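You operate a simulated robot arm through the tools that you are given. There is no shell and no other tool. Be economical: measure what you need, move in short steps, check, and stop when the job is done.

You run a simulated robot arm. Do the job below in one go: nothing can be reset, and whatever is moved stays where it is left.

JOB
Put the roller on the top of the left bench. Put the white wax block from the top of the small bench on the middle shelf of the shelving and the blue wax block on the pane there. Take the wide brush from the top of the small bench and put it on top of the tray on the top of the long bench. Open the pull-out tray, fetch the black block from the top of the bench and set it on the tray at x29, then shut the tray. Any order will do. Set down upright: roller, wax block.

Only the result counts: the job must be done as asked and must still hold three seconds after the hand-in. Knocking over, shifting, dropping, spilling or breaking anything else fails it.

ROBOT AND FRAMES
A 6-joint arm with a two-finger gripper on a trunk, on a base that drives. Base frame: it is fixed to the floor where the robot stands at the start and does not move with it; the origin is under the middle of the robot, x ahead of it, y to its left, z up. Lengths are in m, angles in rad, forces in N, time in s.
With the tool pointing down near the work surface it reaches from about 0.18 to 0.46 m from the robot's upright axis, wherever it stands. Its first joint turns from -2.007 to 2.007 rad. Places, roughly: black block (6x4x4 cm) [4.2, 1.7, 0.9]; middle shelf of the shelving [-0.4, -0.4, 0.9]; pane (16x15x2 cm) [0.7, 0.1, 0.8]; pull-out tray [1.8, 2.7, 0.6]; roller [0.5, 0.25, 0.75]; top of the left bench [-2.5, 1.1, 0.8]; tray [2.5, 3.25, 1]; tray at X29 [1.8, 2.9, 0.6]; wax block [0.5, 0, 0.75]; wide brush (17x6x3 cm) [1.1, 0.1, 0.8]. Payload 2.1 kg.
The TCP is the grasp point between the finger pads, 0.02 m short of the fingertips. In the tool frame z runs along the fingers and y along their closing line. Largest opening 0.1 m; the body of the gripper starts 0.063 m behind the TCP.
Orientation is that of the tool frame in the base frame, as a unit quaternion [x, y, z, w]. With the fingers straight down and closing along the base's y, the tool's x points along the base's -x, its y along +y and its z along -z.

CONTROLS
- The arm moves only by the tool jog_arm. Its argument "motion" is a list of rows, each a list of 3 entries, a list of its own where there are three numbers: the turn, a rotation vector about the tool's x, y, z in rad, then the shift along the tool's x, y, z in m, then the gripper command, from -1 (fully open) to 1 (shut), values between in proportion. In form: [[[ax, ay, az], [x, y, z], jaw], ...]. A call has 1 to 10 rows; each row is the pose to reach, as a shift and turn from the pose commanded when the call began, along the tool's axes at that moment. Each row takes 0.2 s and may step no farther than 0.05 m and 0.15 rad from the row before; otherwise, or with a gripper value out of range, the whole call is refused. Where a pose cannot be reached the arm comes as near as it can. A force on the tool above 40 N (or 10 N above the force at the start of the call, whichever is more), or a blocked arm, ends the call early, and 0.2 s more pass. The fingers move at their own pace (about 0.153 m/s each) and stop on an object; they squeeze with about 44 N. The grip force told is the motor's: it shows also when the fingers shut on nothing. Time passes only in rows, and 0.2 s behind the last, so rows that repeat a pose let the fingers close. It gives the time, the measured TCP pose, the force on the tool (base axes), the opening and the grip force at its end, in the units of the frame above (readings bear some noise), with the torque about the TCP (base axes, N m) and any sound that the robot's microphone picked up.
- Cameras (640 x 400 px; columns grow to the right, rows downward): "scene" is now at [-0.0005, 0.0987, 1.6161]; the picture's right is [-0.52, -0.85, 0.00], its down [-0.73, 0.44, -0.52] and it looks along [0.45, -0.27, -0.85] (base axes); focal length 289 px, centre (320, 200). "wrist" rides on the gripper at [0.07, -0.019, -0.099] in the tool frame; the picture's right is [0.26, 0.97, 0.00], its down [-0.75, 0.20, -0.63] and it looks along [-0.61, 0.16, 0.78] (tool axes); focal length 230 px, centre (320, 200). There is no depth. A picture from a camera that has moved, and an enlarged one, comes with that camera's place and axes in the base frame and with its lens. The place of the scene camera against the robot may be out by one fixed shift of up to 0.018 m in any direction.
- grab_frame(camera): a new picture of that camera. No time passes.
- move_column(by): slides the trunk up (or, below 0, down) by that many m; the arm and the scene camera ride with it, the base frame stays. It gives what a move gives, with no picture.
- steer(legs): drives the robot by 1 to 6 legs, each [ahead, turn to the left] in m and rad, along the robot's own axes; the way and the turn of a leg run together, so that a leg with both is an arc; at most 1.5 m and 3.142 rad a leg. The arm and the cameras ride along, it lands a little off, and it stops where it bumps. It gives what a move gives.
- turn_head(pan, tilt): turns the head with the scene camera to pan (to the left, within 2.705 rad either way) and tilt (down, from -0.506 to 1.204), counted from straight ahead of the robot. It gives what a move gives.
- close_up(camera, box): a new picture of the part [left, top, right, bottom] of that camera's present view, enlarged. No time passes.
- close_job(): hands the job in; it is judged then, once.

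Go step by step. Nothing tells you exact positions but the pictures and the camera data: compare them with the known pose of the tool, close in by small moves and look again before you grip or let go. The budget is 186 turns and 148 pictures, counting those below and the enlarged ones. Unless the task says otherwise, let go and move clear before handing in.

The tools are called after "Call:" as name(argument=value, ...) on one line, values as JSON. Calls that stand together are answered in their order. jog_arm: Moves the arm, as the interface text tells. Its arguments: {"type":"object","properties":{"motion":{"type":"array","items":{"type":"array"}}},"required":["motion"]} The other tools are called the same way: move_column (by) slides the trunk up or down; steer (legs) drives the base; turn_head (pan, tilt) turns the head that bears the scene camera; grab_frame (camera) takes a picture; close_up (camera, box) takes an enlarged picture of a part of a camera's view; close_job () hands the job in.

At the start:

```text
t: 0.0
tcp_pos: [0.3303, 0.0374, 1.057]
orientation: [0.003, 1.0, 0.0, 0.001]
contact_force: [-0.5, 0.8, -0.3]
moment: [-0.02, -0.01, -0.02]
opening: 0.0999
gripper_force: 0.1
trunk travel left (down, up): [-0.85, 0.14]
robot x, y, heading: [-0.0018, 0.0014, -0.001]
head pan, tilt: [-0.548, 1.019]
```

scene: 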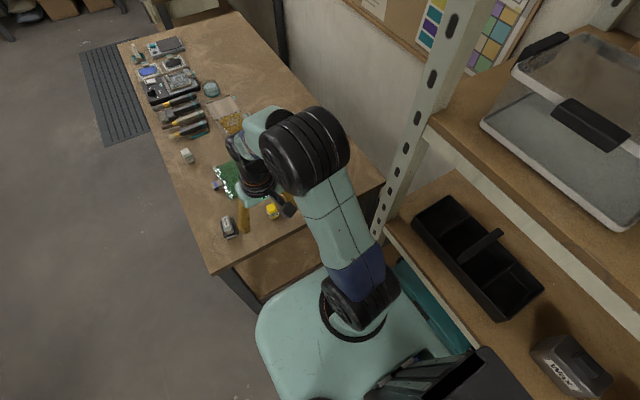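
wrist: 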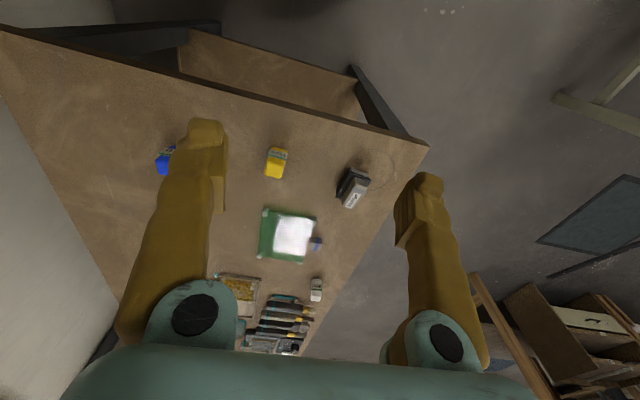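

I see the small bench ahead with several small items; I'll enlarge the view to identify them.

Call:
close_up(camera="wrist", box=[140, 130, 400, 360])

Call:
close_up(camera="scene", box=[110, 20, 310, 250])

```text
1.74 times, centred on (270, 245) of wrist
camera zoom: at [0.2613, 0.0211, 1.1556], right [-0.25, 0.97, 0.0], down [0.75, 0.2, 0.63], along [0.61, 0.16, -0.78], focal length 400 px, centre (407, 122)
```

zoom: 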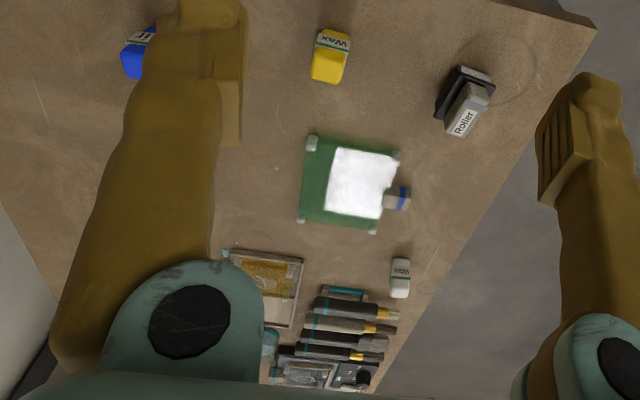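

```text
1.74 times, centred on (210, 135) of scene
camera zoom: at [-0.0005, 0.0987, 1.6161], right [-0.52, -0.85, 0.0], down [-0.73, 0.44, -0.52], along [0.45, -0.27, -0.85], focal length 503 px, centre (511, 313)
```

zoom: 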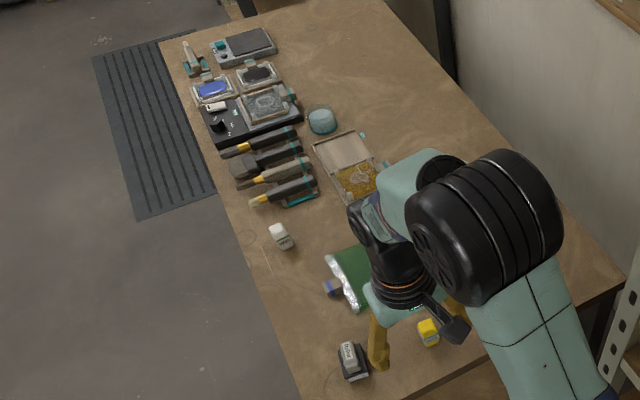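

Items: the roller near the front left corner, white wax further along, the blue wax to the right. I'll survey the surroundings with the head.

Call:
turn_head(pan=-1.5, tilt=0.7)

Call:
grab_frame(camera="scene")

Call:
turn_head(pan=-2.4, tilt=0.7)

Call:
grab_frame(camera="scene")

Call:
turn_head(pan=0.7, tilt=0.3)

Call:
grab_frame(camera="scene")

Call:
turn_head(pan=2.5, tilt=0.3)

Call:
grab_frame(camera="scene")

```text
t: 1.2
tcp_pos: [0.332, 0.0381, 1.0562]
orientation: [0.002, 1.0, 0.0, 0.0]
contact_force: [0.6, -0.3, -0.4]
moment: [-0.02, 0.0, 0.01]
opening: 0.0999
gripper_force: 0.1
trunk travel left (down, up): [-0.85, 0.14]
robot x, y, heading: [0.001, 0.0007, 0.001]
head pan, tilt: [-1.499, 0.7]
```

```text
143 pictures are left
camera scene: at [-0.0527, 0.0496, 1.6408], right [-1.0, -0.07, 0.0], down [-0.05, 0.64, -0.76], along [0.06, -0.76, -0.64], focal length 289 px, centre (320, 200)
```

scene: 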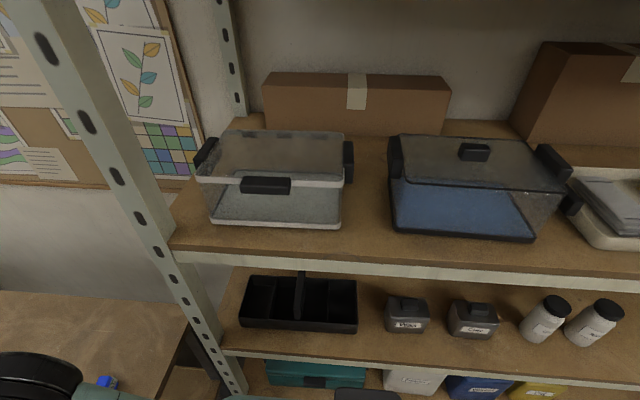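

```text
t: 2.4
tcp_pos: [0.3306, 0.0388, 1.0562]
orientation: [0.002, 1.0, -0.001, 0.0]
contact_force: [-0.6, -0.2, 0.5]
moment: [-0.03, 0.0, -0.03]
opening: 0.1
gripper_force: 0.1
trunk travel left (down, up): [-0.85, 0.14]
robot x, y, heading: [-0.001, 0.0019, -0.001]
head pan, tilt: [-2.4, 0.7]
```

```text
142 pictures are left
camera scene: at [-0.1215, 0.0769, 1.6408], right [-0.68, 0.74, 0.0], down [0.47, 0.44, -0.77], along [-0.56, -0.52, -0.64], focal length 289 px, centre (320, 200)
```

scene: 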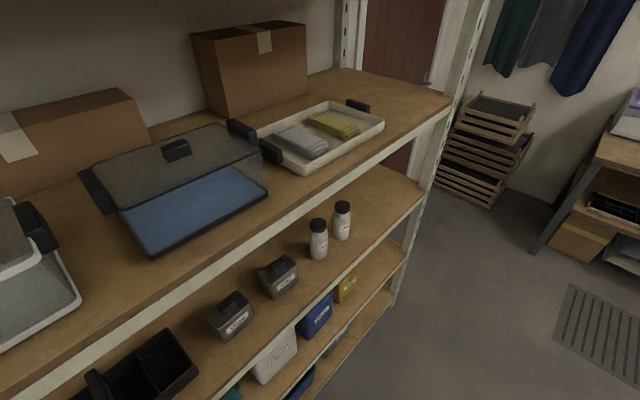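

```text
t: 5.1
tcp_pos: [0.3307, 0.0377, 1.0555]
orientation: [0.001, 1.0, 0.0, 0.001]
contact_force: [0.8, -0.5, -0.3]
moment: [0.0, 0.02, 0.03]
opening: 0.1001
gripper_force: 0.1
trunk travel left (down, up): [-0.85, 0.14]
robot x, y, heading: [-0.0024, -0.001, -0.005]
head pan, tilt: [0.7, 0.3]
```

```text
141 pictures are left
camera scene: at [0.0125, 0.1946, 1.6769], right [0.64, -0.77, 0.0], down [-0.23, -0.19, -0.96], along [0.73, 0.61, -0.3], focal length 289 px, centre (320, 200)
```

scene: 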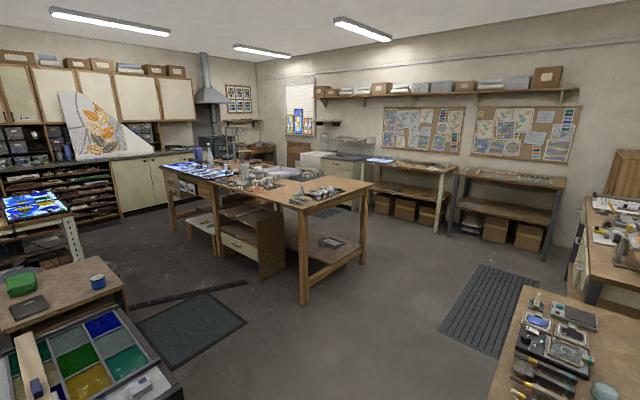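

```text
t: 6.9
tcp_pos: [0.3307, 0.0379, 1.0568]
orientation: [0.002, 1.0, 0.0, 0.0]
contact_force: [0.7, -0.4, -0.1]
moment: [0.02, -0.02, -0.03]
opening: 0.0999
gripper_force: 0.0
trunk travel left (down, up): [-0.85, 0.14]
robot x, y, heading: [-0.0009, 0.0005, 0.006]
head pan, tilt: [2.499, 0.3]
```

```text
140 pictures are left
camera scene: at [-0.1337, 0.1905, 1.6769], right [0.6, 0.8, 0.0], down [0.24, -0.18, -0.96], along [-0.76, 0.57, -0.3], focal length 289 px, centre (320, 200)
```

scene: 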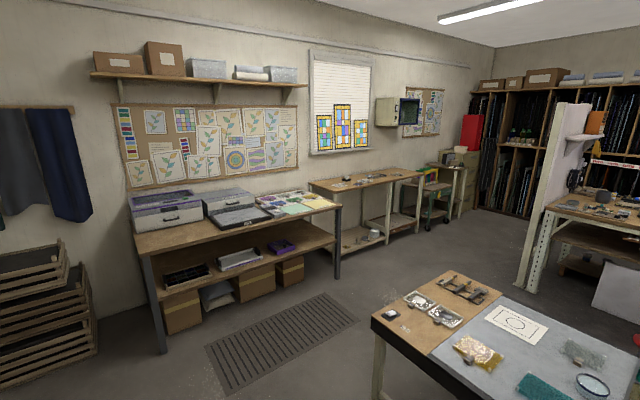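

The map is clear: shelving to the right, left bench behind-left, island with pull-out tray to the far left, far bench at x≈4. Let me look down at my own base and its clearances.

Call:
turn_head(pan=-0.9, tilt=1.2)

Call:
grab_frame(camera="scene")

Call:
turn_head(pan=0.8, tilt=1.1)

Call:
grab_frame(camera="scene")

```text
t: 9.8
tcp_pos: [0.3313, 0.0384, 1.0561]
orientation: [0.003, 1.0, 0.0, 0.0]
contact_force: [0.1, 0.5, -0.1]
moment: [0.02, -0.03, 0.01]
opening: 0.1
gripper_force: 0.2
trunk travel left (down, up): [-0.85, 0.14]
robot x, y, heading: [0.0001, 0.0041, -0.0]
head pan, tilt: [-0.901, 1.201]
```

```text
139 pictures are left
camera scene: at [-0.0242, 0.0906, 1.6049], right [-0.78, -0.62, 0.0], down [-0.58, 0.73, -0.36], along [0.23, -0.28, -0.93], focal length 289 px, centre (320, 200)
```

scene: 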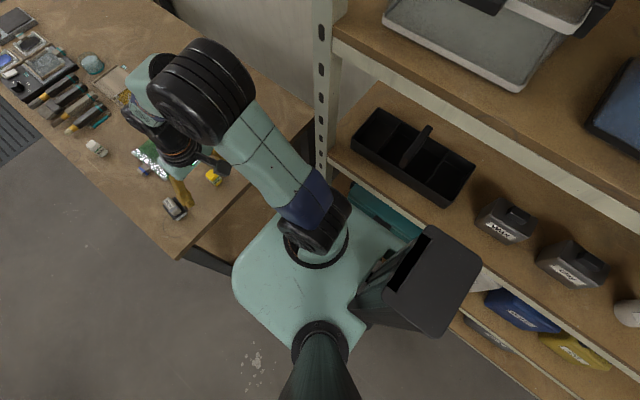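

```text
t: 11.5
tcp_pos: [0.3311, 0.0373, 1.0557]
orientation: [0.003, 1.0, 0.0, 0.0]
contact_force: [-0.8, -0.5, 0.6]
moment: [0.0, -0.01, 0.02]
opening: 0.1
gripper_force: 0.0
trunk travel left (down, up): [-0.85, 0.14]
robot x, y, heading: [-0.001, -0.0001, -0.0]
head pan, tilt: [0.799, 1.1]
```

```text
138 pictures are left
camera scene: at [-0.0149, 0.1796, 1.6108], right [0.72, -0.7, 0.0], down [-0.62, -0.64, -0.45], along [0.32, 0.33, -0.89], focal length 289 px, centre (320, 200)
```

scene: 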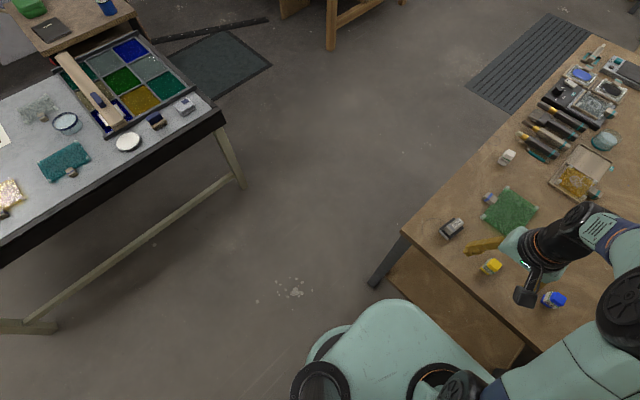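

The blue wax sits near (0.55,-0.2), pane near (0.73,0.04). I'll inch forward toward the bench so the blue block is within reach.

Call:
steer(legs=[[0.1, 0.0]])

Call:
turn_head(pan=-0.3, tilt=1.1)

Call:
grab_frame(camera="scene")

Call:
grab_frame(camera="wrist")

```text
t: 12.6
tcp_pos: [0.4174, 0.0389, 1.0608]
orientation: [0.003, 1.0, 0.0, 0.006]
contact_force: [-0.4, -0.1, -0.1]
moment: [0.01, 0.0, 0.02]
opening: 0.1001
gripper_force: 0.0
trunk travel left (down, up): [-0.85, 0.14]
robot x, y, heading: [0.0978, -0.003, 0.002]
head pan, tilt: [0.799, 1.1]
```

```text
t: 14.0
tcp_pos: [0.4261, 0.0384, 1.0584]
orientation: [0.002, 1.0, 0.0, 0.002]
contact_force: [0.8, 0.0, -0.2]
moment: [0.02, 0.02, 0.0]
opening: 0.0998
gripper_force: 0.1
trunk travel left (down, up): [-0.85, 0.14]
robot x, y, heading: [0.0974, 0.0005, 0.001]
head pan, tilt: [-0.3, 1.1]
```

```text
137 pictures are left
camera scene: at [0.0997, 0.1159, 1.6108], right [-0.3, -0.96, 0.0], down [-0.85, 0.26, -0.45], along [0.43, -0.13, -0.89], focal length 289 px, centre (320, 200)
```

scene: 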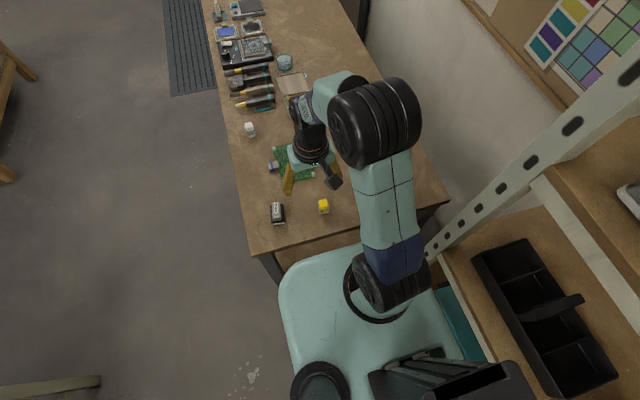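

```text
136 pictures are left
camera wrist: at [0.3567, 0.0212, 1.1566], right [-0.25, 0.97, 0.0], down [0.75, 0.2, 0.63], along [0.61, 0.16, -0.78], focal length 230 px, centre (320, 200)
```

wrist: 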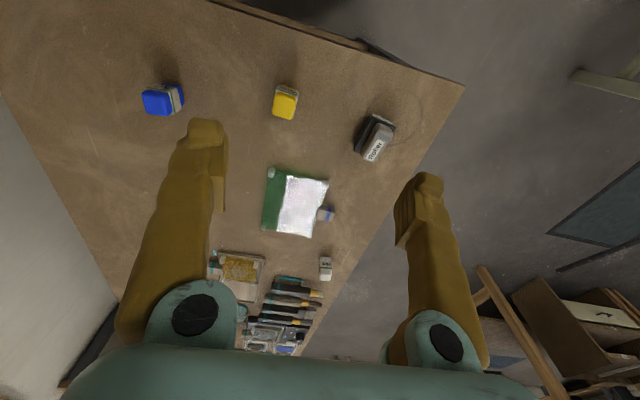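

Triangulation puts the bench top at z≈0.79, blue at ≈(0.50,-0.17). I'll move above the blue block.

Call:
jog_arm(motion=[[[0, 0, 0], [-0.0127, -0.035, 0.022], -1], [[0, 0, 0], [-0.0254, -0.069, 0.044], -1], [[0, 0, 0], [-0.038, -0.104, 0.066], -1], [[0, 0, 0], [-0.05, -0.139, 0.088], -1], [[0, 0, 0], [-0.06, -0.173, 0.1], -1], [[0, 0, 0], [-0.065, -0.208, 0.11], -1]])

Call:
grab_frame(camera="wrist")

```text
t: 15.4
tcp_pos: [0.489, -0.1698, 0.9483]
orientation: [0.003, 1.0, 0.001, 0.002]
contact_force: [-0.4, -0.2, 0.3]
moment: [0.0, -0.02, 0.01]
opening: 0.0996
gripper_force: 0.1
trunk travel left (down, up): [-0.85, 0.14]
robot x, y, heading: [0.0982, 0.0003, 0.002]
head pan, tilt: [-0.3, 1.1]
```

```text
135 pictures are left
camera wrist: at [0.4196, -0.1878, 1.0471], right [-0.25, 0.97, 0.0], down [0.75, 0.2, 0.63], along [0.61, 0.16, -0.77], focal length 230 px, centre (320, 200)
```

wrist: 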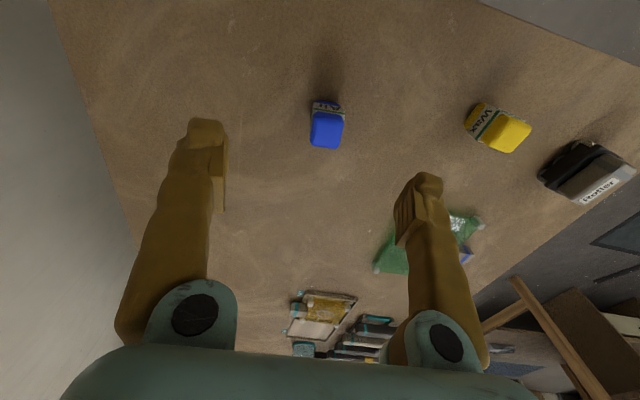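

Call:
close_up(camera="wrist", box=[270, 80, 390, 170])

Call:
close_up(camera="scene", box=[220, 60, 400, 230])

```text
4.44 times, centred on (330, 125) of wrist
camera zoom: at [0.4196, -0.1878, 1.0471], right [-0.25, 0.97, 0.0], down [0.75, 0.2, 0.63], along [0.61, 0.16, -0.77], focal length 1022 px, centre (276, 533)
```

zoom: 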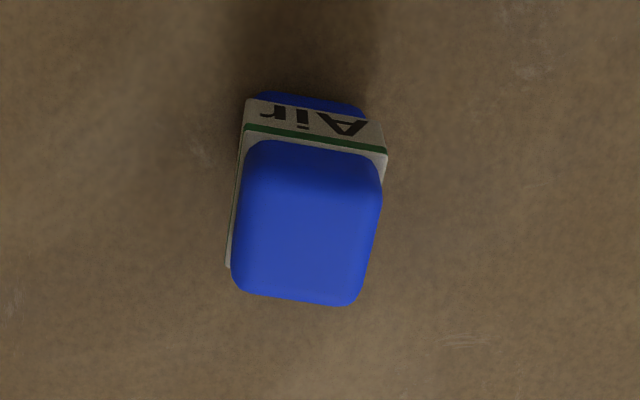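

```text
2.35 times, centred on (310, 145) of scene
camera zoom: at [0.1, 0.1139, 1.611], right [-0.3, -0.96, 0.0], down [-0.85, 0.26, -0.45], along [0.43, -0.13, -0.89], focal length 681 px, centre (344, 329)
```

zoom: 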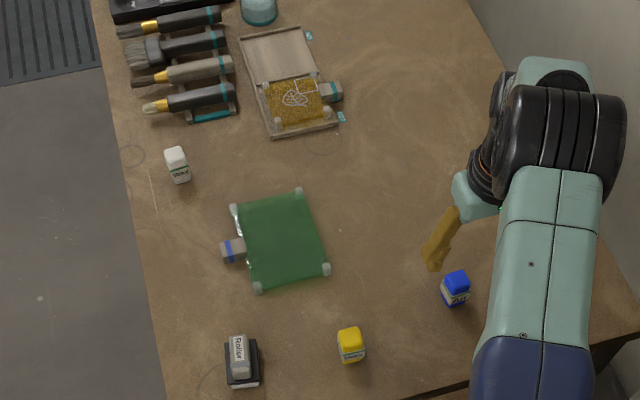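

The blue block is about 3.5 cm wide and turned ~7°. I'll descend on it with the yaw matched.

Call:
jog_arm(motion=[[[0, 0, -0.12], [-0.012, 0.01, 0.03], -1], [[0, 0, -0.12], [-0.012, 0.01, 0.07], -1], [[0, 0, -0.12], [-0.012, 0.01, 0.095], -1], [[0, 0, -0.12], [-0.012, 0.01, 0.095], -1]])

Call:
grab_frame(camera="wrist")

```text
t: 16.4
tcp_pos: [0.5044, -0.1569, 0.8518]
orientation: [-0.058, 0.998, 0.0, 0.002]
contact_force: [0.7, -0.6, -0.1]
moment: [0.02, 0.02, 0.01]
opening: 0.1
gripper_force: 0.0
trunk travel left (down, up): [-0.85, 0.14]
robot x, y, heading: [0.0974, -0.0017, -0.001]
head pan, tilt: [-0.3, 1.1]
```

```text
132 pictures are left
camera wrist: at [0.4366, -0.1826, 0.9508], right [-0.37, 0.93, 0.0], down [0.72, 0.29, 0.63], along [0.59, 0.23, -0.78], focal length 230 px, centre (320, 200)
```

wrist: 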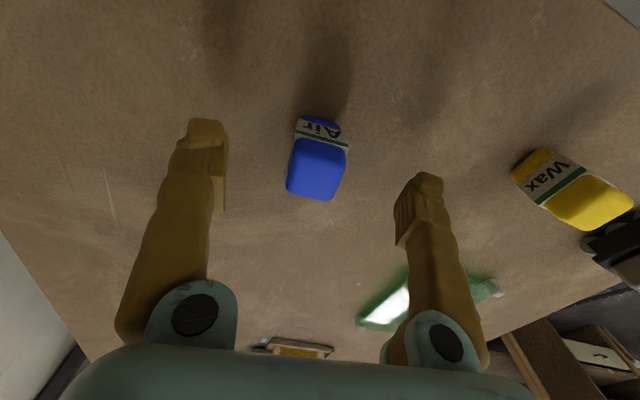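

Call:
jog_arm(motion=[[[0, 0, 0], [0, -0.001, 0.03], -1], [[0, 0, 0], [0, -0.001, 0.03], 0.2], [[0, 0, 0], [0, -0.001, 0.03], 1], [[0, 0, 0], [0, -0.001, 0.03], 1], [[0, 0, 0], [0, -0.001, 0.0], 1], [[0, 0, 0], [0, -0.001, -0.05], 1]])

Call:
grab_frame(camera="wrist")

```text
t: 17.8
tcp_pos: [0.5001, -0.1632, 0.9041]
orientation: [-0.058, 0.998, 0.0, 0.002]
contact_force: [0.5, 0.0, -0.8]
moment: [-0.02, -0.01, 0.0]
opening: 0.0266
gripper_force: 44.0
trunk travel left (down, up): [-0.85, 0.14]
robot x, y, heading: [0.1, -0.0008, 0.004]
head pan, tilt: [-0.3, 1.1]
```

```text
131 pictures are left
camera wrist: at [0.4336, -0.1887, 1.0028], right [-0.37, 0.93, 0.0], down [0.72, 0.29, 0.63], along [0.59, 0.23, -0.78], focal length 230 px, centre (320, 200)
```

wrist: 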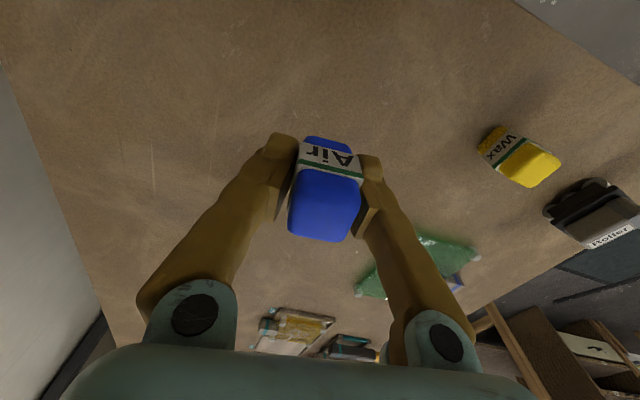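

Blue gripped. I'll edge forward slightly and move over the pane to see whether it's in reach.

Call:
steer(legs=[[0.04, 0.0]])

Call:
close_up(camera="scene", box=[200, 160, 420, 300])

```text
t: 18.6
tcp_pos: [0.5368, -0.1654, 0.9066]
orientation: [-0.057, 0.998, -0.001, 0.007]
contact_force: [-0.1, -0.5, -0.3]
moment: [0.02, -0.05, 0.03]
opening: 0.0265
gripper_force: 44.3
trunk travel left (down, up): [-0.85, 0.14]
robot x, y, heading: [0.1362, 0.001, 0.001]
head pan, tilt: [-0.3, 1.1]
```

```text
2.86 times, centred on (310, 230) of scene
camera zoom: at [0.1292, 0.1154, 1.6108], right [-0.3, -0.95, 0.0], down [-0.85, 0.26, -0.46], along [0.44, -0.13, -0.89], focal length 827 px, centre (349, 114)
```

zoom: 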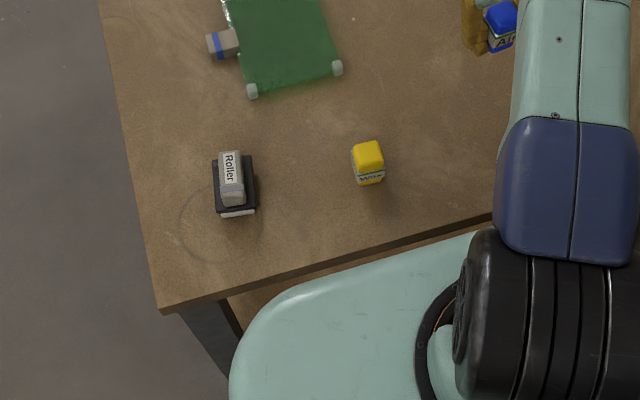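

Call:
jog_arm(motion=[[[0, 0, 0], [-0.02, 0.04, 0], 1], [[0, 0, 0], [-0.04, 0.08, 0], 1], [[0, 0, 0], [-0.06, 0.12, 0], 1], [[0, 0, 0], [-0.085, 0.16, 0], 1], [[0, 0, 0], [-0.1157, 0.193, 0], 1], [[0, 0, 0], [-0.1157, 0.193, 0.02], 1]])

Call:
grab_frame(camera="wrist")

Call:
close_up(camera="scene", box=[200, 120, 420, 260])

```text
t: 20.1
tcp_pos: [0.6086, 0.037, 0.8921]
orientation: [-0.056, 0.998, 0.0, 0.001]
contact_force: [1.3, 0.1, -0.8]
moment: [0.01, 0.0, -0.01]
opening: 0.0262
gripper_force: 43.7
out of reach, approached as far as the arm can: row 5, 6
trunk travel left (down, up): [-0.85, 0.14]
robot x, y, heading: [0.1384, 0.0004, -0.003]
head pan, tilt: [-0.3, 1.1]
```

```text
129 pictures are left
camera wrist: at [0.5419, 0.0128, 0.99], right [-0.37, 0.93, 0.0], down [0.72, 0.28, 0.63], along [0.59, 0.23, -0.77], focal length 230 px, centre (320, 200)
```

wrist: 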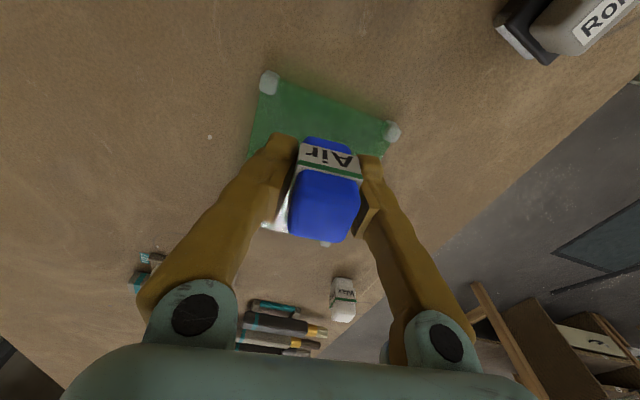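

```text
2.86 times, centred on (310, 190) of scene
camera zoom: at [0.1403, 0.1152, 1.6109], right [-0.3, -0.96, 0.0], down [-0.85, 0.26, -0.45], along [0.43, -0.13, -0.89], focal length 827 px, centre (349, 229)
```

zoom: 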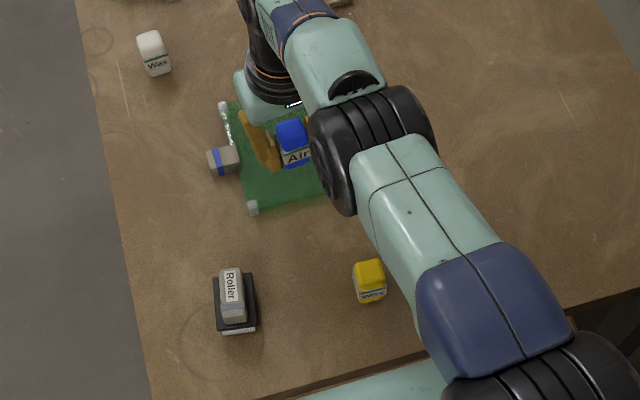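

Vertical reach ends 3 cm short of a comfortable spot on the pane. I'll raise the trunk a bit and try lower relative to the shoulder to gain reach.

Call:
move_column(by=0.1)

Call:
jog_arm(motion=[[[0, 0, 0], [-0.01, 0, 0.05], 1], [[0, 0, 0], [-0.025, 0, 0.095], 1], [[0, 0, 0], [-0.035, 0, 0.095], 1]])

```text
t: 21.4
tcp_pos: [0.6091, 0.0372, 0.9916]
orientation: [-0.057, 0.998, -0.001, 0.003]
contact_force: [0.0, 0.4, -1.4]
moment: [-0.02, 0.0, -0.03]
opening: 0.0264
gripper_force: 44.5
trunk travel left (down, up): [-0.95, 0.04]
robot x, y, heading: [0.1393, 0.0007, 0.004]
head pan, tilt: [-0.3, 1.1]
```

```text
refused: row 1 steps farther than a row can; nothing moved
```

Call:
jog_arm(motion=[[[0, 0, 0], [-0.005, 0, 0.045], 1], [[0, 0, 0], [-0.015, 0, 0.09], 1], [[0, 0, 0], [-0.035, 0, 0.095], 1]])

```text
t: 22.2
tcp_pos: [0.587, 0.036, 0.9286]
orientation: [-0.057, 0.998, 0.0, 0.003]
contact_force: [0.4, 0.6, -0.3]
moment: [-0.01, -0.01, -0.01]
opening: 0.0263
gripper_force: 43.8
out of reach, approached as far as the arm can: row 1, 2, 3
trunk travel left (down, up): [-0.95, 0.04]
robot x, y, heading: [0.138, -0.0019, -0.0]
head pan, tilt: [-0.3, 1.1]
```

Lower trunk gives more reach instead. I'll raise the tool, then lower the trunk.

Call:
jog_arm(motion=[[[0, 0, 0], [0, 0, -0.045], 1], [[0, 0, 0], [0, 0, -0.09], 1], [[0, 0, 0], [0, 0, -0.135], 1], [[0, 0, 0], [0, 0, -0.18], 1], [[0, 0, 0], [0, 0, -0.21], 1]])

Call:
move_column(by=-0.2)

Call:
turn_head(pan=-0.5, tilt=1.2)

Call:
grab_frame(camera="scene")

```text
t: 23.4
tcp_pos: [0.5889, 0.0336, 1.1422]
orientation: [-0.057, 0.998, -0.001, 0.002]
contact_force: [-0.1, -0.5, -0.7]
moment: [0.01, 0.02, -0.01]
opening: 0.0263
gripper_force: 43.9
trunk travel left (down, up): [-0.95, 0.04]
robot x, y, heading: [0.1383, 0.001, -0.003]
head pan, tilt: [-0.3, 1.1]
```

```text
t: 25.6
tcp_pos: [0.5894, 0.033, 0.9419]
orientation: [-0.057, 0.998, 0.0, 0.003]
contact_force: [-0.4, -1.1, -0.4]
moment: [-0.04, -0.02, 0.0]
opening: 0.0262
gripper_force: 44.0
trunk travel left (down, up): [-0.75, 0.24]
robot x, y, heading: [0.1372, 0.0005, -0.004]
head pan, tilt: [-0.3, 1.1]
```

```text
t: 26.3
tcp_pos: [0.5908, 0.0336, 0.9405]
orientation: [-0.057, 0.998, -0.001, 0.002]
contact_force: [-1.0, -0.2, -1.0]
moment: [0.0, 0.0, -0.03]
opening: 0.0263
gripper_force: 43.8
trunk travel left (down, up): [-0.75, 0.24]
robot x, y, heading: [0.1391, -0.0012, 0.001]
head pan, tilt: [-0.499, 1.201]
```

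```text
127 pictures are left
camera scene: at [0.1288, 0.1077, 1.5049], right [-0.48, -0.88, 0.0], down [-0.82, 0.45, -0.36], along [0.32, -0.17, -0.93], focal length 289 px, centre (320, 200)
```

scene: 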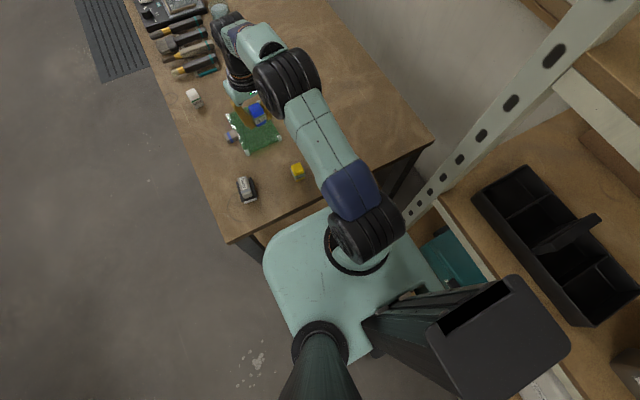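

Call:
jog_arm(motion=[[[0, 0, 0], [-0.02, 0.002, 0.02], 1], [[0, 0, 0], [-0.042, 0.002, 0.045], 1], [[0, 0, 0], [-0.047, 0.002, 0.06], 1]])

Call:
grab_frame(camera="wrist")

```text
t: 27.1
tcp_pos: [0.6208, 0.0399, 0.8818]
orientation: [-0.057, 0.998, 0.001, 0.003]
contact_force: [-0.3, -0.4, -0.9]
moment: [-0.01, 0.05, -0.03]
opening: 0.0266
gripper_force: 43.9
out of reach, approached as far as the arm can: row 2, 3
trunk travel left (down, up): [-0.75, 0.24]
robot x, y, heading: [0.1355, 0.0013, 0.002]
head pan, tilt: [-0.499, 1.201]
```

```text
126 pictures are left
camera wrist: at [0.5529, 0.0152, 0.9804], right [-0.37, 0.93, 0.0], down [0.72, 0.28, 0.63], along [0.59, 0.23, -0.77], focal length 230 px, centre (320, 200)
```

wrist: 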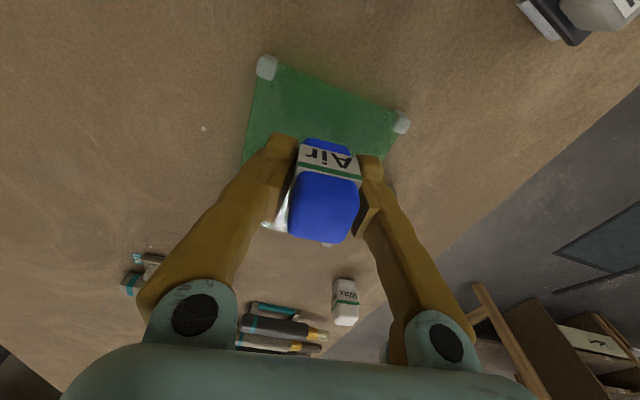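

Call:
steer(legs=[[0.02, 0.0]])

Call:
jog_arm(motion=[[[0, 0, 0], [0, 0, 0.02], 1], [[0, 0, 0], [0, 0, 0.03], 1]])

Call:
close_up(camera="scene", box=[200, 60, 340, 180])

Call:
grab_frame(camera="wrist")

```text
t: 27.9
tcp_pos: [0.6374, 0.0403, 0.8835]
orientation: [-0.057, 0.998, 0.0, 0.004]
contact_force: [-0.3, -0.8, -0.1]
moment: [-0.01, 0.0, 0.02]
opening: 0.0264
gripper_force: 43.8
trunk travel left (down, up): [-0.75, 0.24]
robot x, y, heading: [0.1559, -0.0, 0.001]
head pan, tilt: [-0.499, 1.201]
```

```text
t: 28.5
tcp_pos: [0.6393, 0.0408, 0.8515]
orientation: [-0.058, 0.998, -0.001, 0.002]
contact_force: [-0.2, 0.2, 0.3]
moment: [0.03, 0.0, -0.01]
opening: 0.0264
gripper_force: 44.2
trunk travel left (down, up): [-0.75, 0.24]
robot x, y, heading: [0.158, -0.0015, -0.001]
head pan, tilt: [-0.499, 1.201]
```

```text
3.33 times, centred on (270, 120) of scene
camera zoom: at [0.1486, 0.1076, 1.5049], right [-0.48, -0.88, 0.0], down [-0.82, 0.45, -0.36], along [0.32, -0.17, -0.93], focal length 964 px, centre (487, 467)
```

zoom: 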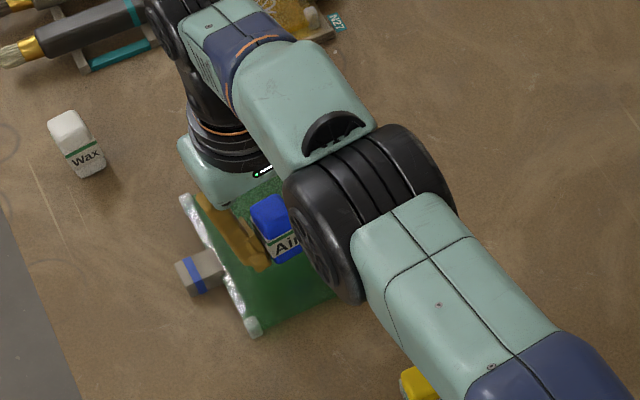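

```text
124 pictures are left
camera wrist: at [0.5718, 0.0158, 0.9507], right [-0.37, 0.93, 0.0], down [0.72, 0.29, 0.63], along [0.59, 0.23, -0.77], focal length 230 px, centre (320, 200)
```

wrist: 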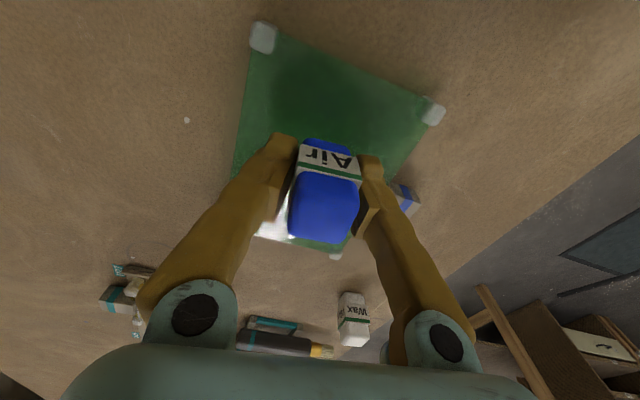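

Well over the pane now; lowering gently until contact.

Call:
jog_arm(motion=[[[0, 0, 0], [0, 0, 0.004], 1], [[0, 0, 0], [0, 0, 0.007], 1], [[0, 0, 0], [0, 0, 0.009], 1], [[0, 0, 0], [0, 0, 0.011], 1]])

```text
t: 29.5
tcp_pos: [0.6382, 0.0404, 0.8404]
orientation: [-0.058, 0.998, 0.0, 0.002]
contact_force: [-0.6, 0.4, -0.6]
moment: [-0.01, 0.01, 0.02]
opening: 0.0265
gripper_force: 43.8
trunk travel left (down, up): [-0.75, 0.24]
robot x, y, heading: [0.154, 0.002, 0.001]
head pan, tilt: [-0.499, 1.201]
```

Call:
jog_arm(motion=[[[0, 0, 0], [0, 0, 0.002], 1], [[0, 0, 0], [0, 0, 0.004], 1], [[0, 0, 0], [0, 0, 0.006], 1], [[0, 0, 0], [0, 0, 0.008], 1]])

Call:
grab_frame(camera="wrist")

```text
t: 30.5
tcp_pos: [0.638, 0.04, 0.8367]
orientation: [-0.058, 0.998, -0.001, 0.004]
contact_force: [2.7, -0.1, 9.6]
moment: [-0.1, 0.0, -0.01]
opening: 0.0265
gripper_force: 44.5
out of reach, approached as far as the arm can: row 2, 3, 4
trunk travel left (down, up): [-0.75, 0.24]
robot x, y, heading: [0.1612, 0.0003, -0.001]
head pan, tilt: [-0.499, 1.201]
```

```text
123 pictures are left
camera wrist: at [0.5695, 0.015, 0.9346], right [-0.37, 0.93, 0.0], down [0.72, 0.28, 0.64], along [0.59, 0.23, -0.77], focal length 230 px, centre (320, 200)
```

wrist: 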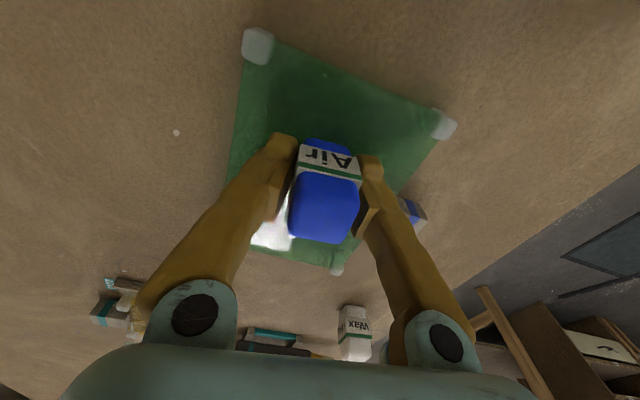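

Contact. Releasing partially and lifting.

Call:
jog_arm(motion=[[[0, 0, 0], [0, 0, -0.001], 0.2], [[0, 0, 0], [0, 0, -0.001], -0.2], [[0, 0, 0], [0, 0, -0.001], -0.2], [[0, 0, 0], [0, 0, -0.04], -0.2], [[0, 0, 0], [0, 0, -0.085], -0.2], [[0, 0, 0], [0.01, 0, -0.13], -1]])

Call:
grab_frame(camera="wrist")

```text
t: 31.9
tcp_pos: [0.6261, 0.0393, 0.9656]
orientation: [-0.058, 0.998, 0.0, 0.003]
contact_force: [-0.8, -1.0, -0.1]
moment: [0.0, 0.0, -0.01]
opening: 0.0999
gripper_force: 0.1
trunk travel left (down, up): [-0.75, 0.24]
robot x, y, heading: [0.1546, 0.0002, -0.002]
head pan, tilt: [-0.499, 1.201]
```

```text
122 pictures are left
camera wrist: at [0.5578, 0.0147, 1.0642], right [-0.37, 0.93, 0.0], down [0.72, 0.29, 0.63], along [0.59, 0.23, -0.77], focal length 230 px, centre (320, 200)
```

wrist: 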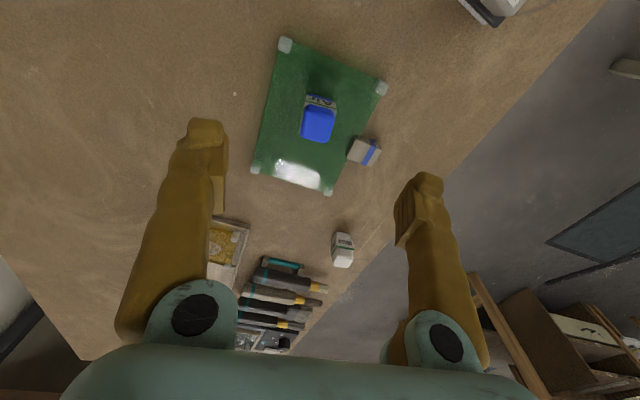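

Blue is standing on the pane. Now over to the roller for a closer look.

Call:
jog_arm(motion=[[[0, 0, 0], [0.036, 0.029, 0], -1], [[0, 0, 0], [0.072, 0.058, 0], -1], [[0, 0, 0], [0.108, 0.088, 0], -1], [[0, 0, 0], [0.1435, 0.117, 0], -1], [[0, 0, 0.06], [0.16, 0.117, 0], -1]])

Call:
grab_frame(camera="wrist")

Call:
close_up(camera="scene", box=[200, 110, 320, 230])

```text
t: 33.1
tcp_pos: [0.4549, 0.136, 0.964]
orientation: [-0.028, 1.0, 0.0, 0.002]
contact_force: [0.0, 0.7, -0.1]
moment: [0.01, 0.01, -0.02]
opening: 0.1
gripper_force: 0.0
trunk travel left (down, up): [-0.75, 0.24]
robot x, y, heading: [0.1589, -0.0035, 0.003]
head pan, tilt: [-0.499, 1.201]
```

```text
121 pictures are left
camera wrist: at [0.3859, 0.1141, 1.0624], right [-0.31, 0.95, 0.0], down [0.74, 0.24, 0.63], along [0.6, 0.2, -0.77], focal length 230 px, centre (320, 200)
```

wrist: 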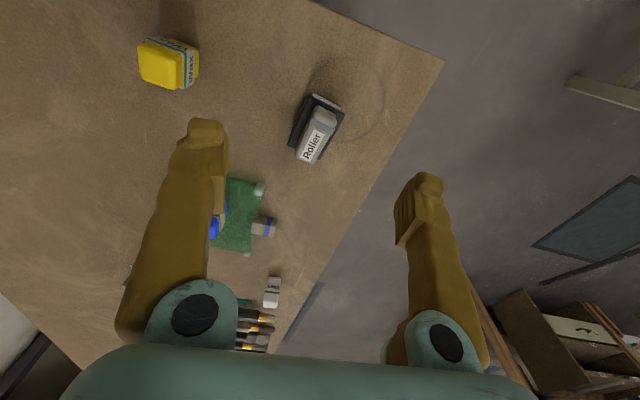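

```text
3.33 times, centred on (260, 170) of scene
camera zoom: at [0.148, 0.1068, 1.5049], right [-0.48, -0.88, 0.0], down [-0.82, 0.45, -0.36], along [0.32, -0.17, -0.93], focal length 964 px, centre (520, 300)
```

zoom: 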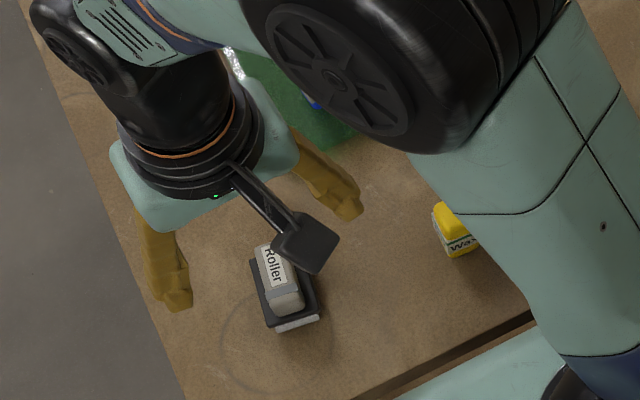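

Call:
close_up(camera="wrist", box=[260, 70, 380, 180])

```text
3.64 times, centred on (320, 125) of wrist
camera zoom: at [0.3859, 0.1141, 1.0624], right [-0.31, 0.95, 0.0], down [0.74, 0.24, 0.63], along [0.6, 0.2, -0.77], focal length 837 px, centre (320, 473)
```

zoom: 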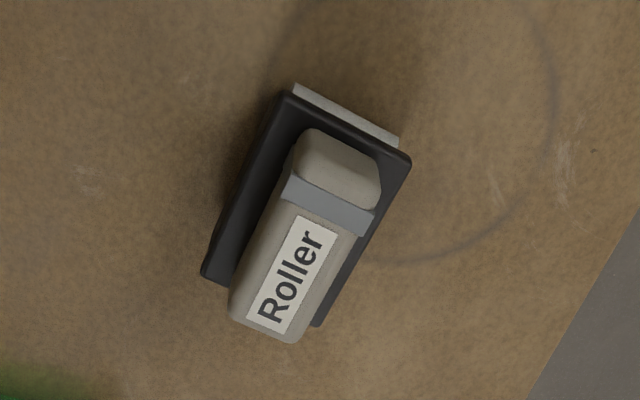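

The roller's handle runs nearly along x, ~2.4 cm wide, centred ≈(0.483,0.141). Descending above it.

Call:
jog_arm(motion=[[[0, 0, 0.07], [-0.014, 0.002, 0.03], -0.6], [[0, 0, 0.14], [-0.028, 0.003, 0.06], -0.6], [[0, 0, 0.14], [-0.028, 0.003, 0.1], -0.6], [[0, 0, 0.14], [-0.028, 0.003, 0.1], -0.6]])

Call:
grab_frame(camera="wrist")

```text
t: 34.1
tcp_pos: [0.4808, 0.1405, 0.8675]
orientation: [0.044, 0.999, 0.0, 0.003]
contact_force: [0.8, -0.1, -0.4]
moment: [0.0, -0.03, 0.01]
opening: 0.0802
gripper_force: 0.1
trunk travel left (down, up): [-0.75, 0.24]
robot x, y, heading: [0.161, -0.0007, -0.003]
head pan, tilt: [-0.499, 1.201]
```

```text
118 pictures are left
camera wrist: at [0.4092, 0.1292, 0.9659], right [-0.17, 0.98, 0.0], down [0.76, 0.14, 0.63], along [0.62, 0.11, -0.77], focal length 230 px, centre (320, 200)
```

wrist: 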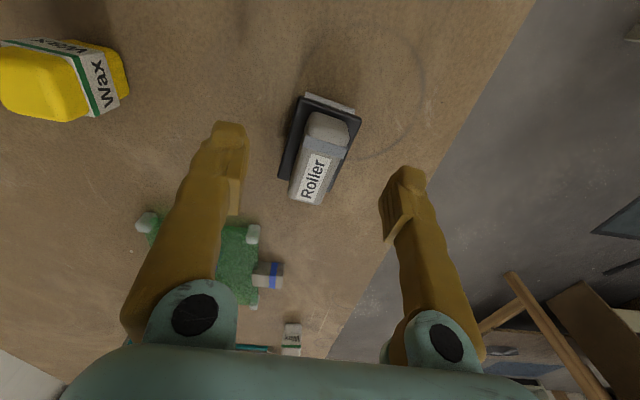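

Call:
jog_arm(motion=[[[0, 0, 0], [0, -0.001, 0.02], -0.6], [[0, 0, 0], [0, -0.001, 0.036], -0.6], [[0, 0, 0], [0, -0.001, 0.036], 0.3], [[0, 0, 0], [0, -0.001, 0.036], 1], [[0, 0, 0], [0, -0.001, 0.036], 1]])

Call:
grab_frame(camera="wrist")

```text
t: 35.3
tcp_pos: [0.481, 0.1398, 0.8293]
orientation: [0.043, 0.999, -0.001, 0.003]
contact_force: [0.1, -0.4, 0.9]
moment: [-0.01, -0.02, 0.01]
opening: 0.0398
gripper_force: 43.8
trunk travel left (down, up): [-0.75, 0.24]
robot x, y, heading: [0.1582, 0.0007, 0.004]
head pan, tilt: [-0.499, 1.201]
```

```text
117 pictures are left
camera wrist: at [0.4101, 0.1282, 0.9279], right [-0.17, 0.98, 0.0], down [0.76, 0.14, 0.63], along [0.62, 0.11, -0.77], focal length 230 px, centre (320, 200)
```

wrist: 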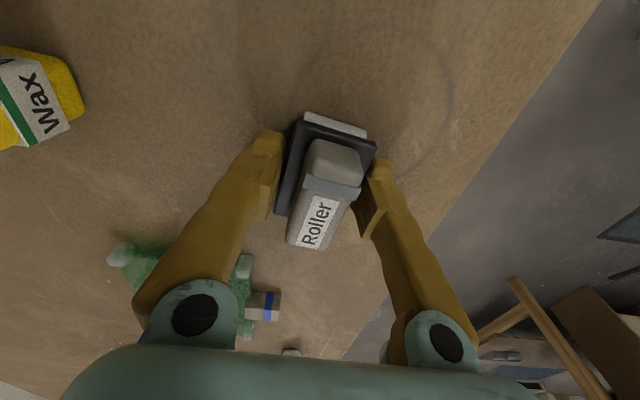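

Call:
jog_arm(motion=[[[0, 0, 0], [0, 0, -0.01], 1], [[0, 0, 0], [0, 0, -0.04], 1], [[0, 0, 0], [0, 0, -0.08], 1], [[0, 0, 0], [0, 0, -0.12], 1], [[0, 0, 0], [0, 0, -0.16], 1]])

Call:
close_up(camera="wrist", box=[200, 80, 440, 260])

```text
t: 36.5
tcp_pos: [0.4787, 0.1392, 0.9875]
orientation: [0.043, 0.999, 0.0, 0.003]
contact_force: [-0.1, 0.2, -1.6]
moment: [0.01, 0.0, 0.0]
opening: 0.0396
gripper_force: 43.9
trunk travel left (down, up): [-0.75, 0.24]
robot x, y, heading: [0.157, -0.0008, 0.007]
head pan, tilt: [-0.499, 1.201]
```

```text
2.22 times, centred on (320, 170) of wrist
camera zoom: at [0.4073, 0.1277, 1.0867], right [-0.17, 0.98, 0.0], down [0.76, 0.14, 0.63], along [0.62, 0.11, -0.77], focal length 511 px, centre (320, 267)
```

zoom: 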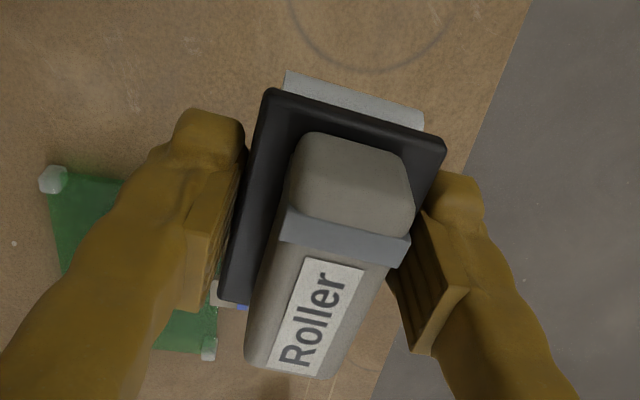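

Roller is held. I'll back out along the shelving, then turn toward the left bench.

Call:
steer(legs=[[-0.5, 0], [-0.4, -0.2], [-0.6, 0]])

Call:
steer(legs=[[0, 1.67], [0, 1.67]])

Call:
turn_head(pan=-0.3, tilt=0.5)

Call:
grab_frame(camera="scene")

```text
t: 44.4
tcp_pos: [-0.9687, 0.2237, 0.988]
orientation: [0.131, 0.991, 0.0, 0.002]
contact_force: [-0.9, 0.5, -1.5]
moment: [-0.01, -0.01, -0.02]
opening: 0.0395
gripper_force: 43.8
trunk travel left (down, up): [-0.75, 0.24]
robot x, y, heading: [-1.3121, 0.1456, -0.181]
head pan, tilt: [-0.499, 1.201]
```

```text
t: 52.9
tcp_pos: [-1.6278, -0.0052, 0.9867]
orientation: [1.0, -0.027, -0.003, -0.001]
contact_force: [-0.4, -1.0, -0.9]
moment: [0.0, 0.04, 0.02]
opening: 0.0397
gripper_force: 43.6
trunk travel left (down, up): [-0.75, 0.24]
robot x, y, heading: [-1.3122, 0.1406, -3.111]
head pan, tilt: [-0.499, 1.201]
```

```text
t: 54.0
tcp_pos: [-1.6278, -0.0066, 0.9865]
orientation: [1.0, -0.027, -0.003, 0.0]
contact_force: [0.1, 0.4, -1.3]
moment: [-0.02, -0.04, 0.0]
opening: 0.0395
gripper_force: 43.5
trunk travel left (down, up): [-0.75, 0.24]
robot x, y, heading: [-1.3103, 0.145, -3.11]
head pan, tilt: [-0.3, 0.499]
```

```text
115 pictures are left
camera scene: at [-1.3337, 0.0246, 1.5584], right [0.27, 0.96, 0.0], down [0.46, -0.13, -0.88], along [-0.85, 0.23, -0.48], focal length 289 px, centre (320, 200)
```

scene: 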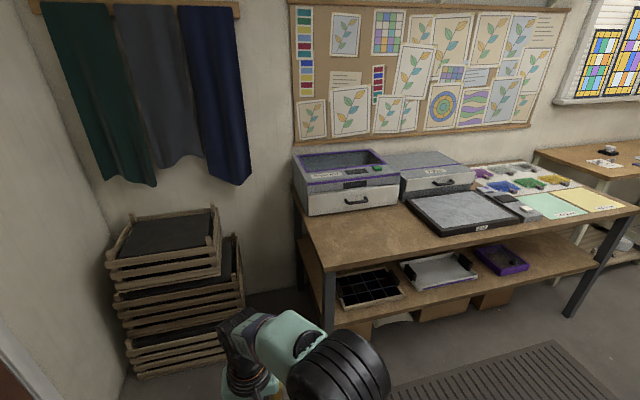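

The left bench's front edge is at x≈-2.15 with a free spot near (-2.25,0.45). Driving closer.

Call:
steer(legs=[[0, -0.33], [0.53, 0], [0, 0.31]])

Call:
turn_head(pan=-0.3, tilt=0.95)

Call:
grab_frame(camera="scene")

Call:
grab_frame(camera="wrist")

```text
t: 59.0
tcp_pos: [-2.1214, 0.1421, 0.9875]
orientation: [1.0, -0.029, -0.002, 0.0]
contact_force: [0.3, -1.5, -2.3]
moment: [-0.02, -0.01, -0.01]
opening: 0.0395
gripper_force: 44.0
trunk travel left (down, up): [-0.75, 0.24]
robot x, y, heading: [-1.8059, 0.291, -3.112]
head pan, tilt: [-0.3, 0.499]
```

```text
t: 59.9
tcp_pos: [-2.122, 0.1417, 0.9878]
orientation: [1.0, -0.028, -0.002, 0.0]
contact_force: [-0.5, -0.5, -2.1]
moment: [0.0, -0.02, 0.01]
opening: 0.0393
gripper_force: 44.0
trunk travel left (down, up): [-0.75, 0.24]
robot x, y, heading: [-1.8064, 0.2946, -3.115]
head pan, tilt: [-0.3, 0.949]
```

```text
114 pictures are left
camera scene: at [-1.8102, 0.1667, 1.5211], right [0.27, 0.96, 0.0], down [0.78, -0.22, -0.58], along [-0.56, 0.16, -0.81], focal length 289 px, centre (320, 200)
```

scene: 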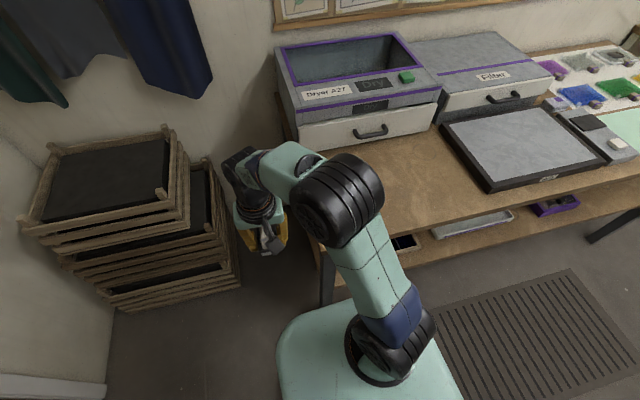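

```text
113 pictures are left
camera wrist: at [-2.0506, 0.1581, 1.0861], right [0.2, -0.98, 0.0], down [-0.76, -0.16, 0.63], along [-0.62, -0.13, -0.77], focal length 230 px, centre (320, 200)
```

wrist: 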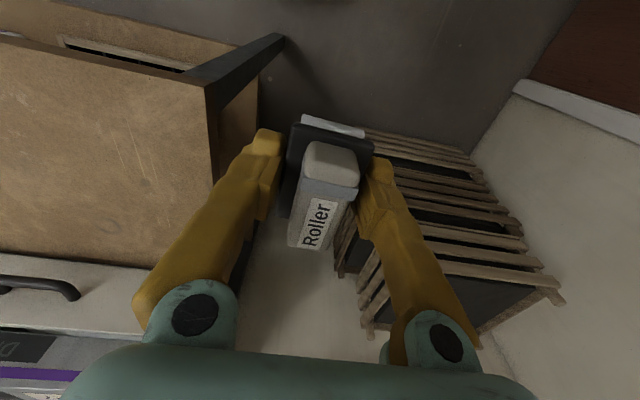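

Call:
jog_arm(motion=[[[0, 0, 0], [-0.022, -0.042, 0], 1], [[0, 0, 0], [-0.044, -0.084, 0], 1], [[0, 0, 0], [-0.066, -0.126, 0], 1], [[0, 0, 0], [-0.088, -0.168, 0], 1], [[0, 0, 0], [-0.11, -0.21, 0], 1], [[0, 0, 0], [-0.132, -0.251, 0], 1], [[0, 0, 0], [-0.132, -0.251, 0.04], 1], [[0, 0, 0], [-0.132, -0.251, 0.08], 1]])

Call:
grab_frame(camera="wrist")

Call:
grab_frame(camera="scene")

```text
t: 61.7
tcp_pos: [-2.2434, 0.4006, 0.9073]
orientation: [1.0, -0.028, -0.002, 0.001]
contact_force: [0.5, -1.2, -2.2]
moment: [0.01, -0.04, 0.01]
opening: 0.0396
gripper_force: 43.9
trunk travel left (down, up): [-0.75, 0.24]
robot x, y, heading: [-1.8049, 0.2919, -3.11]
head pan, tilt: [-0.3, 0.949]
```

```text
112 pictures are left
camera wrist: at [-2.1709, 0.4174, 1.0052], right [0.2, -0.98, 0.0], down [-0.76, -0.16, 0.63], along [-0.62, -0.13, -0.77], focal length 230 px, centre (320, 200)
```

wrist: 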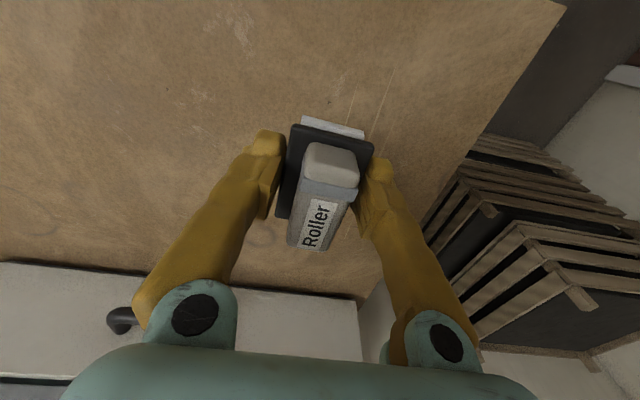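

```text
111 pictures are left
camera scene: at [-1.8113, 0.1674, 1.5211], right [0.27, 0.96, 0.0], down [0.78, -0.22, -0.58], along [-0.56, 0.16, -0.81], focal length 289 px, centre (320, 200)
```

scene: 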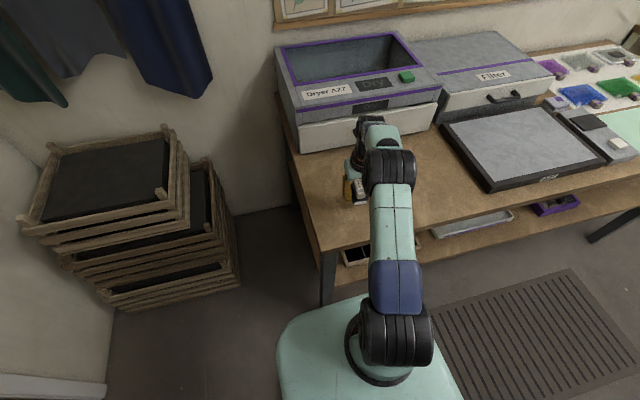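

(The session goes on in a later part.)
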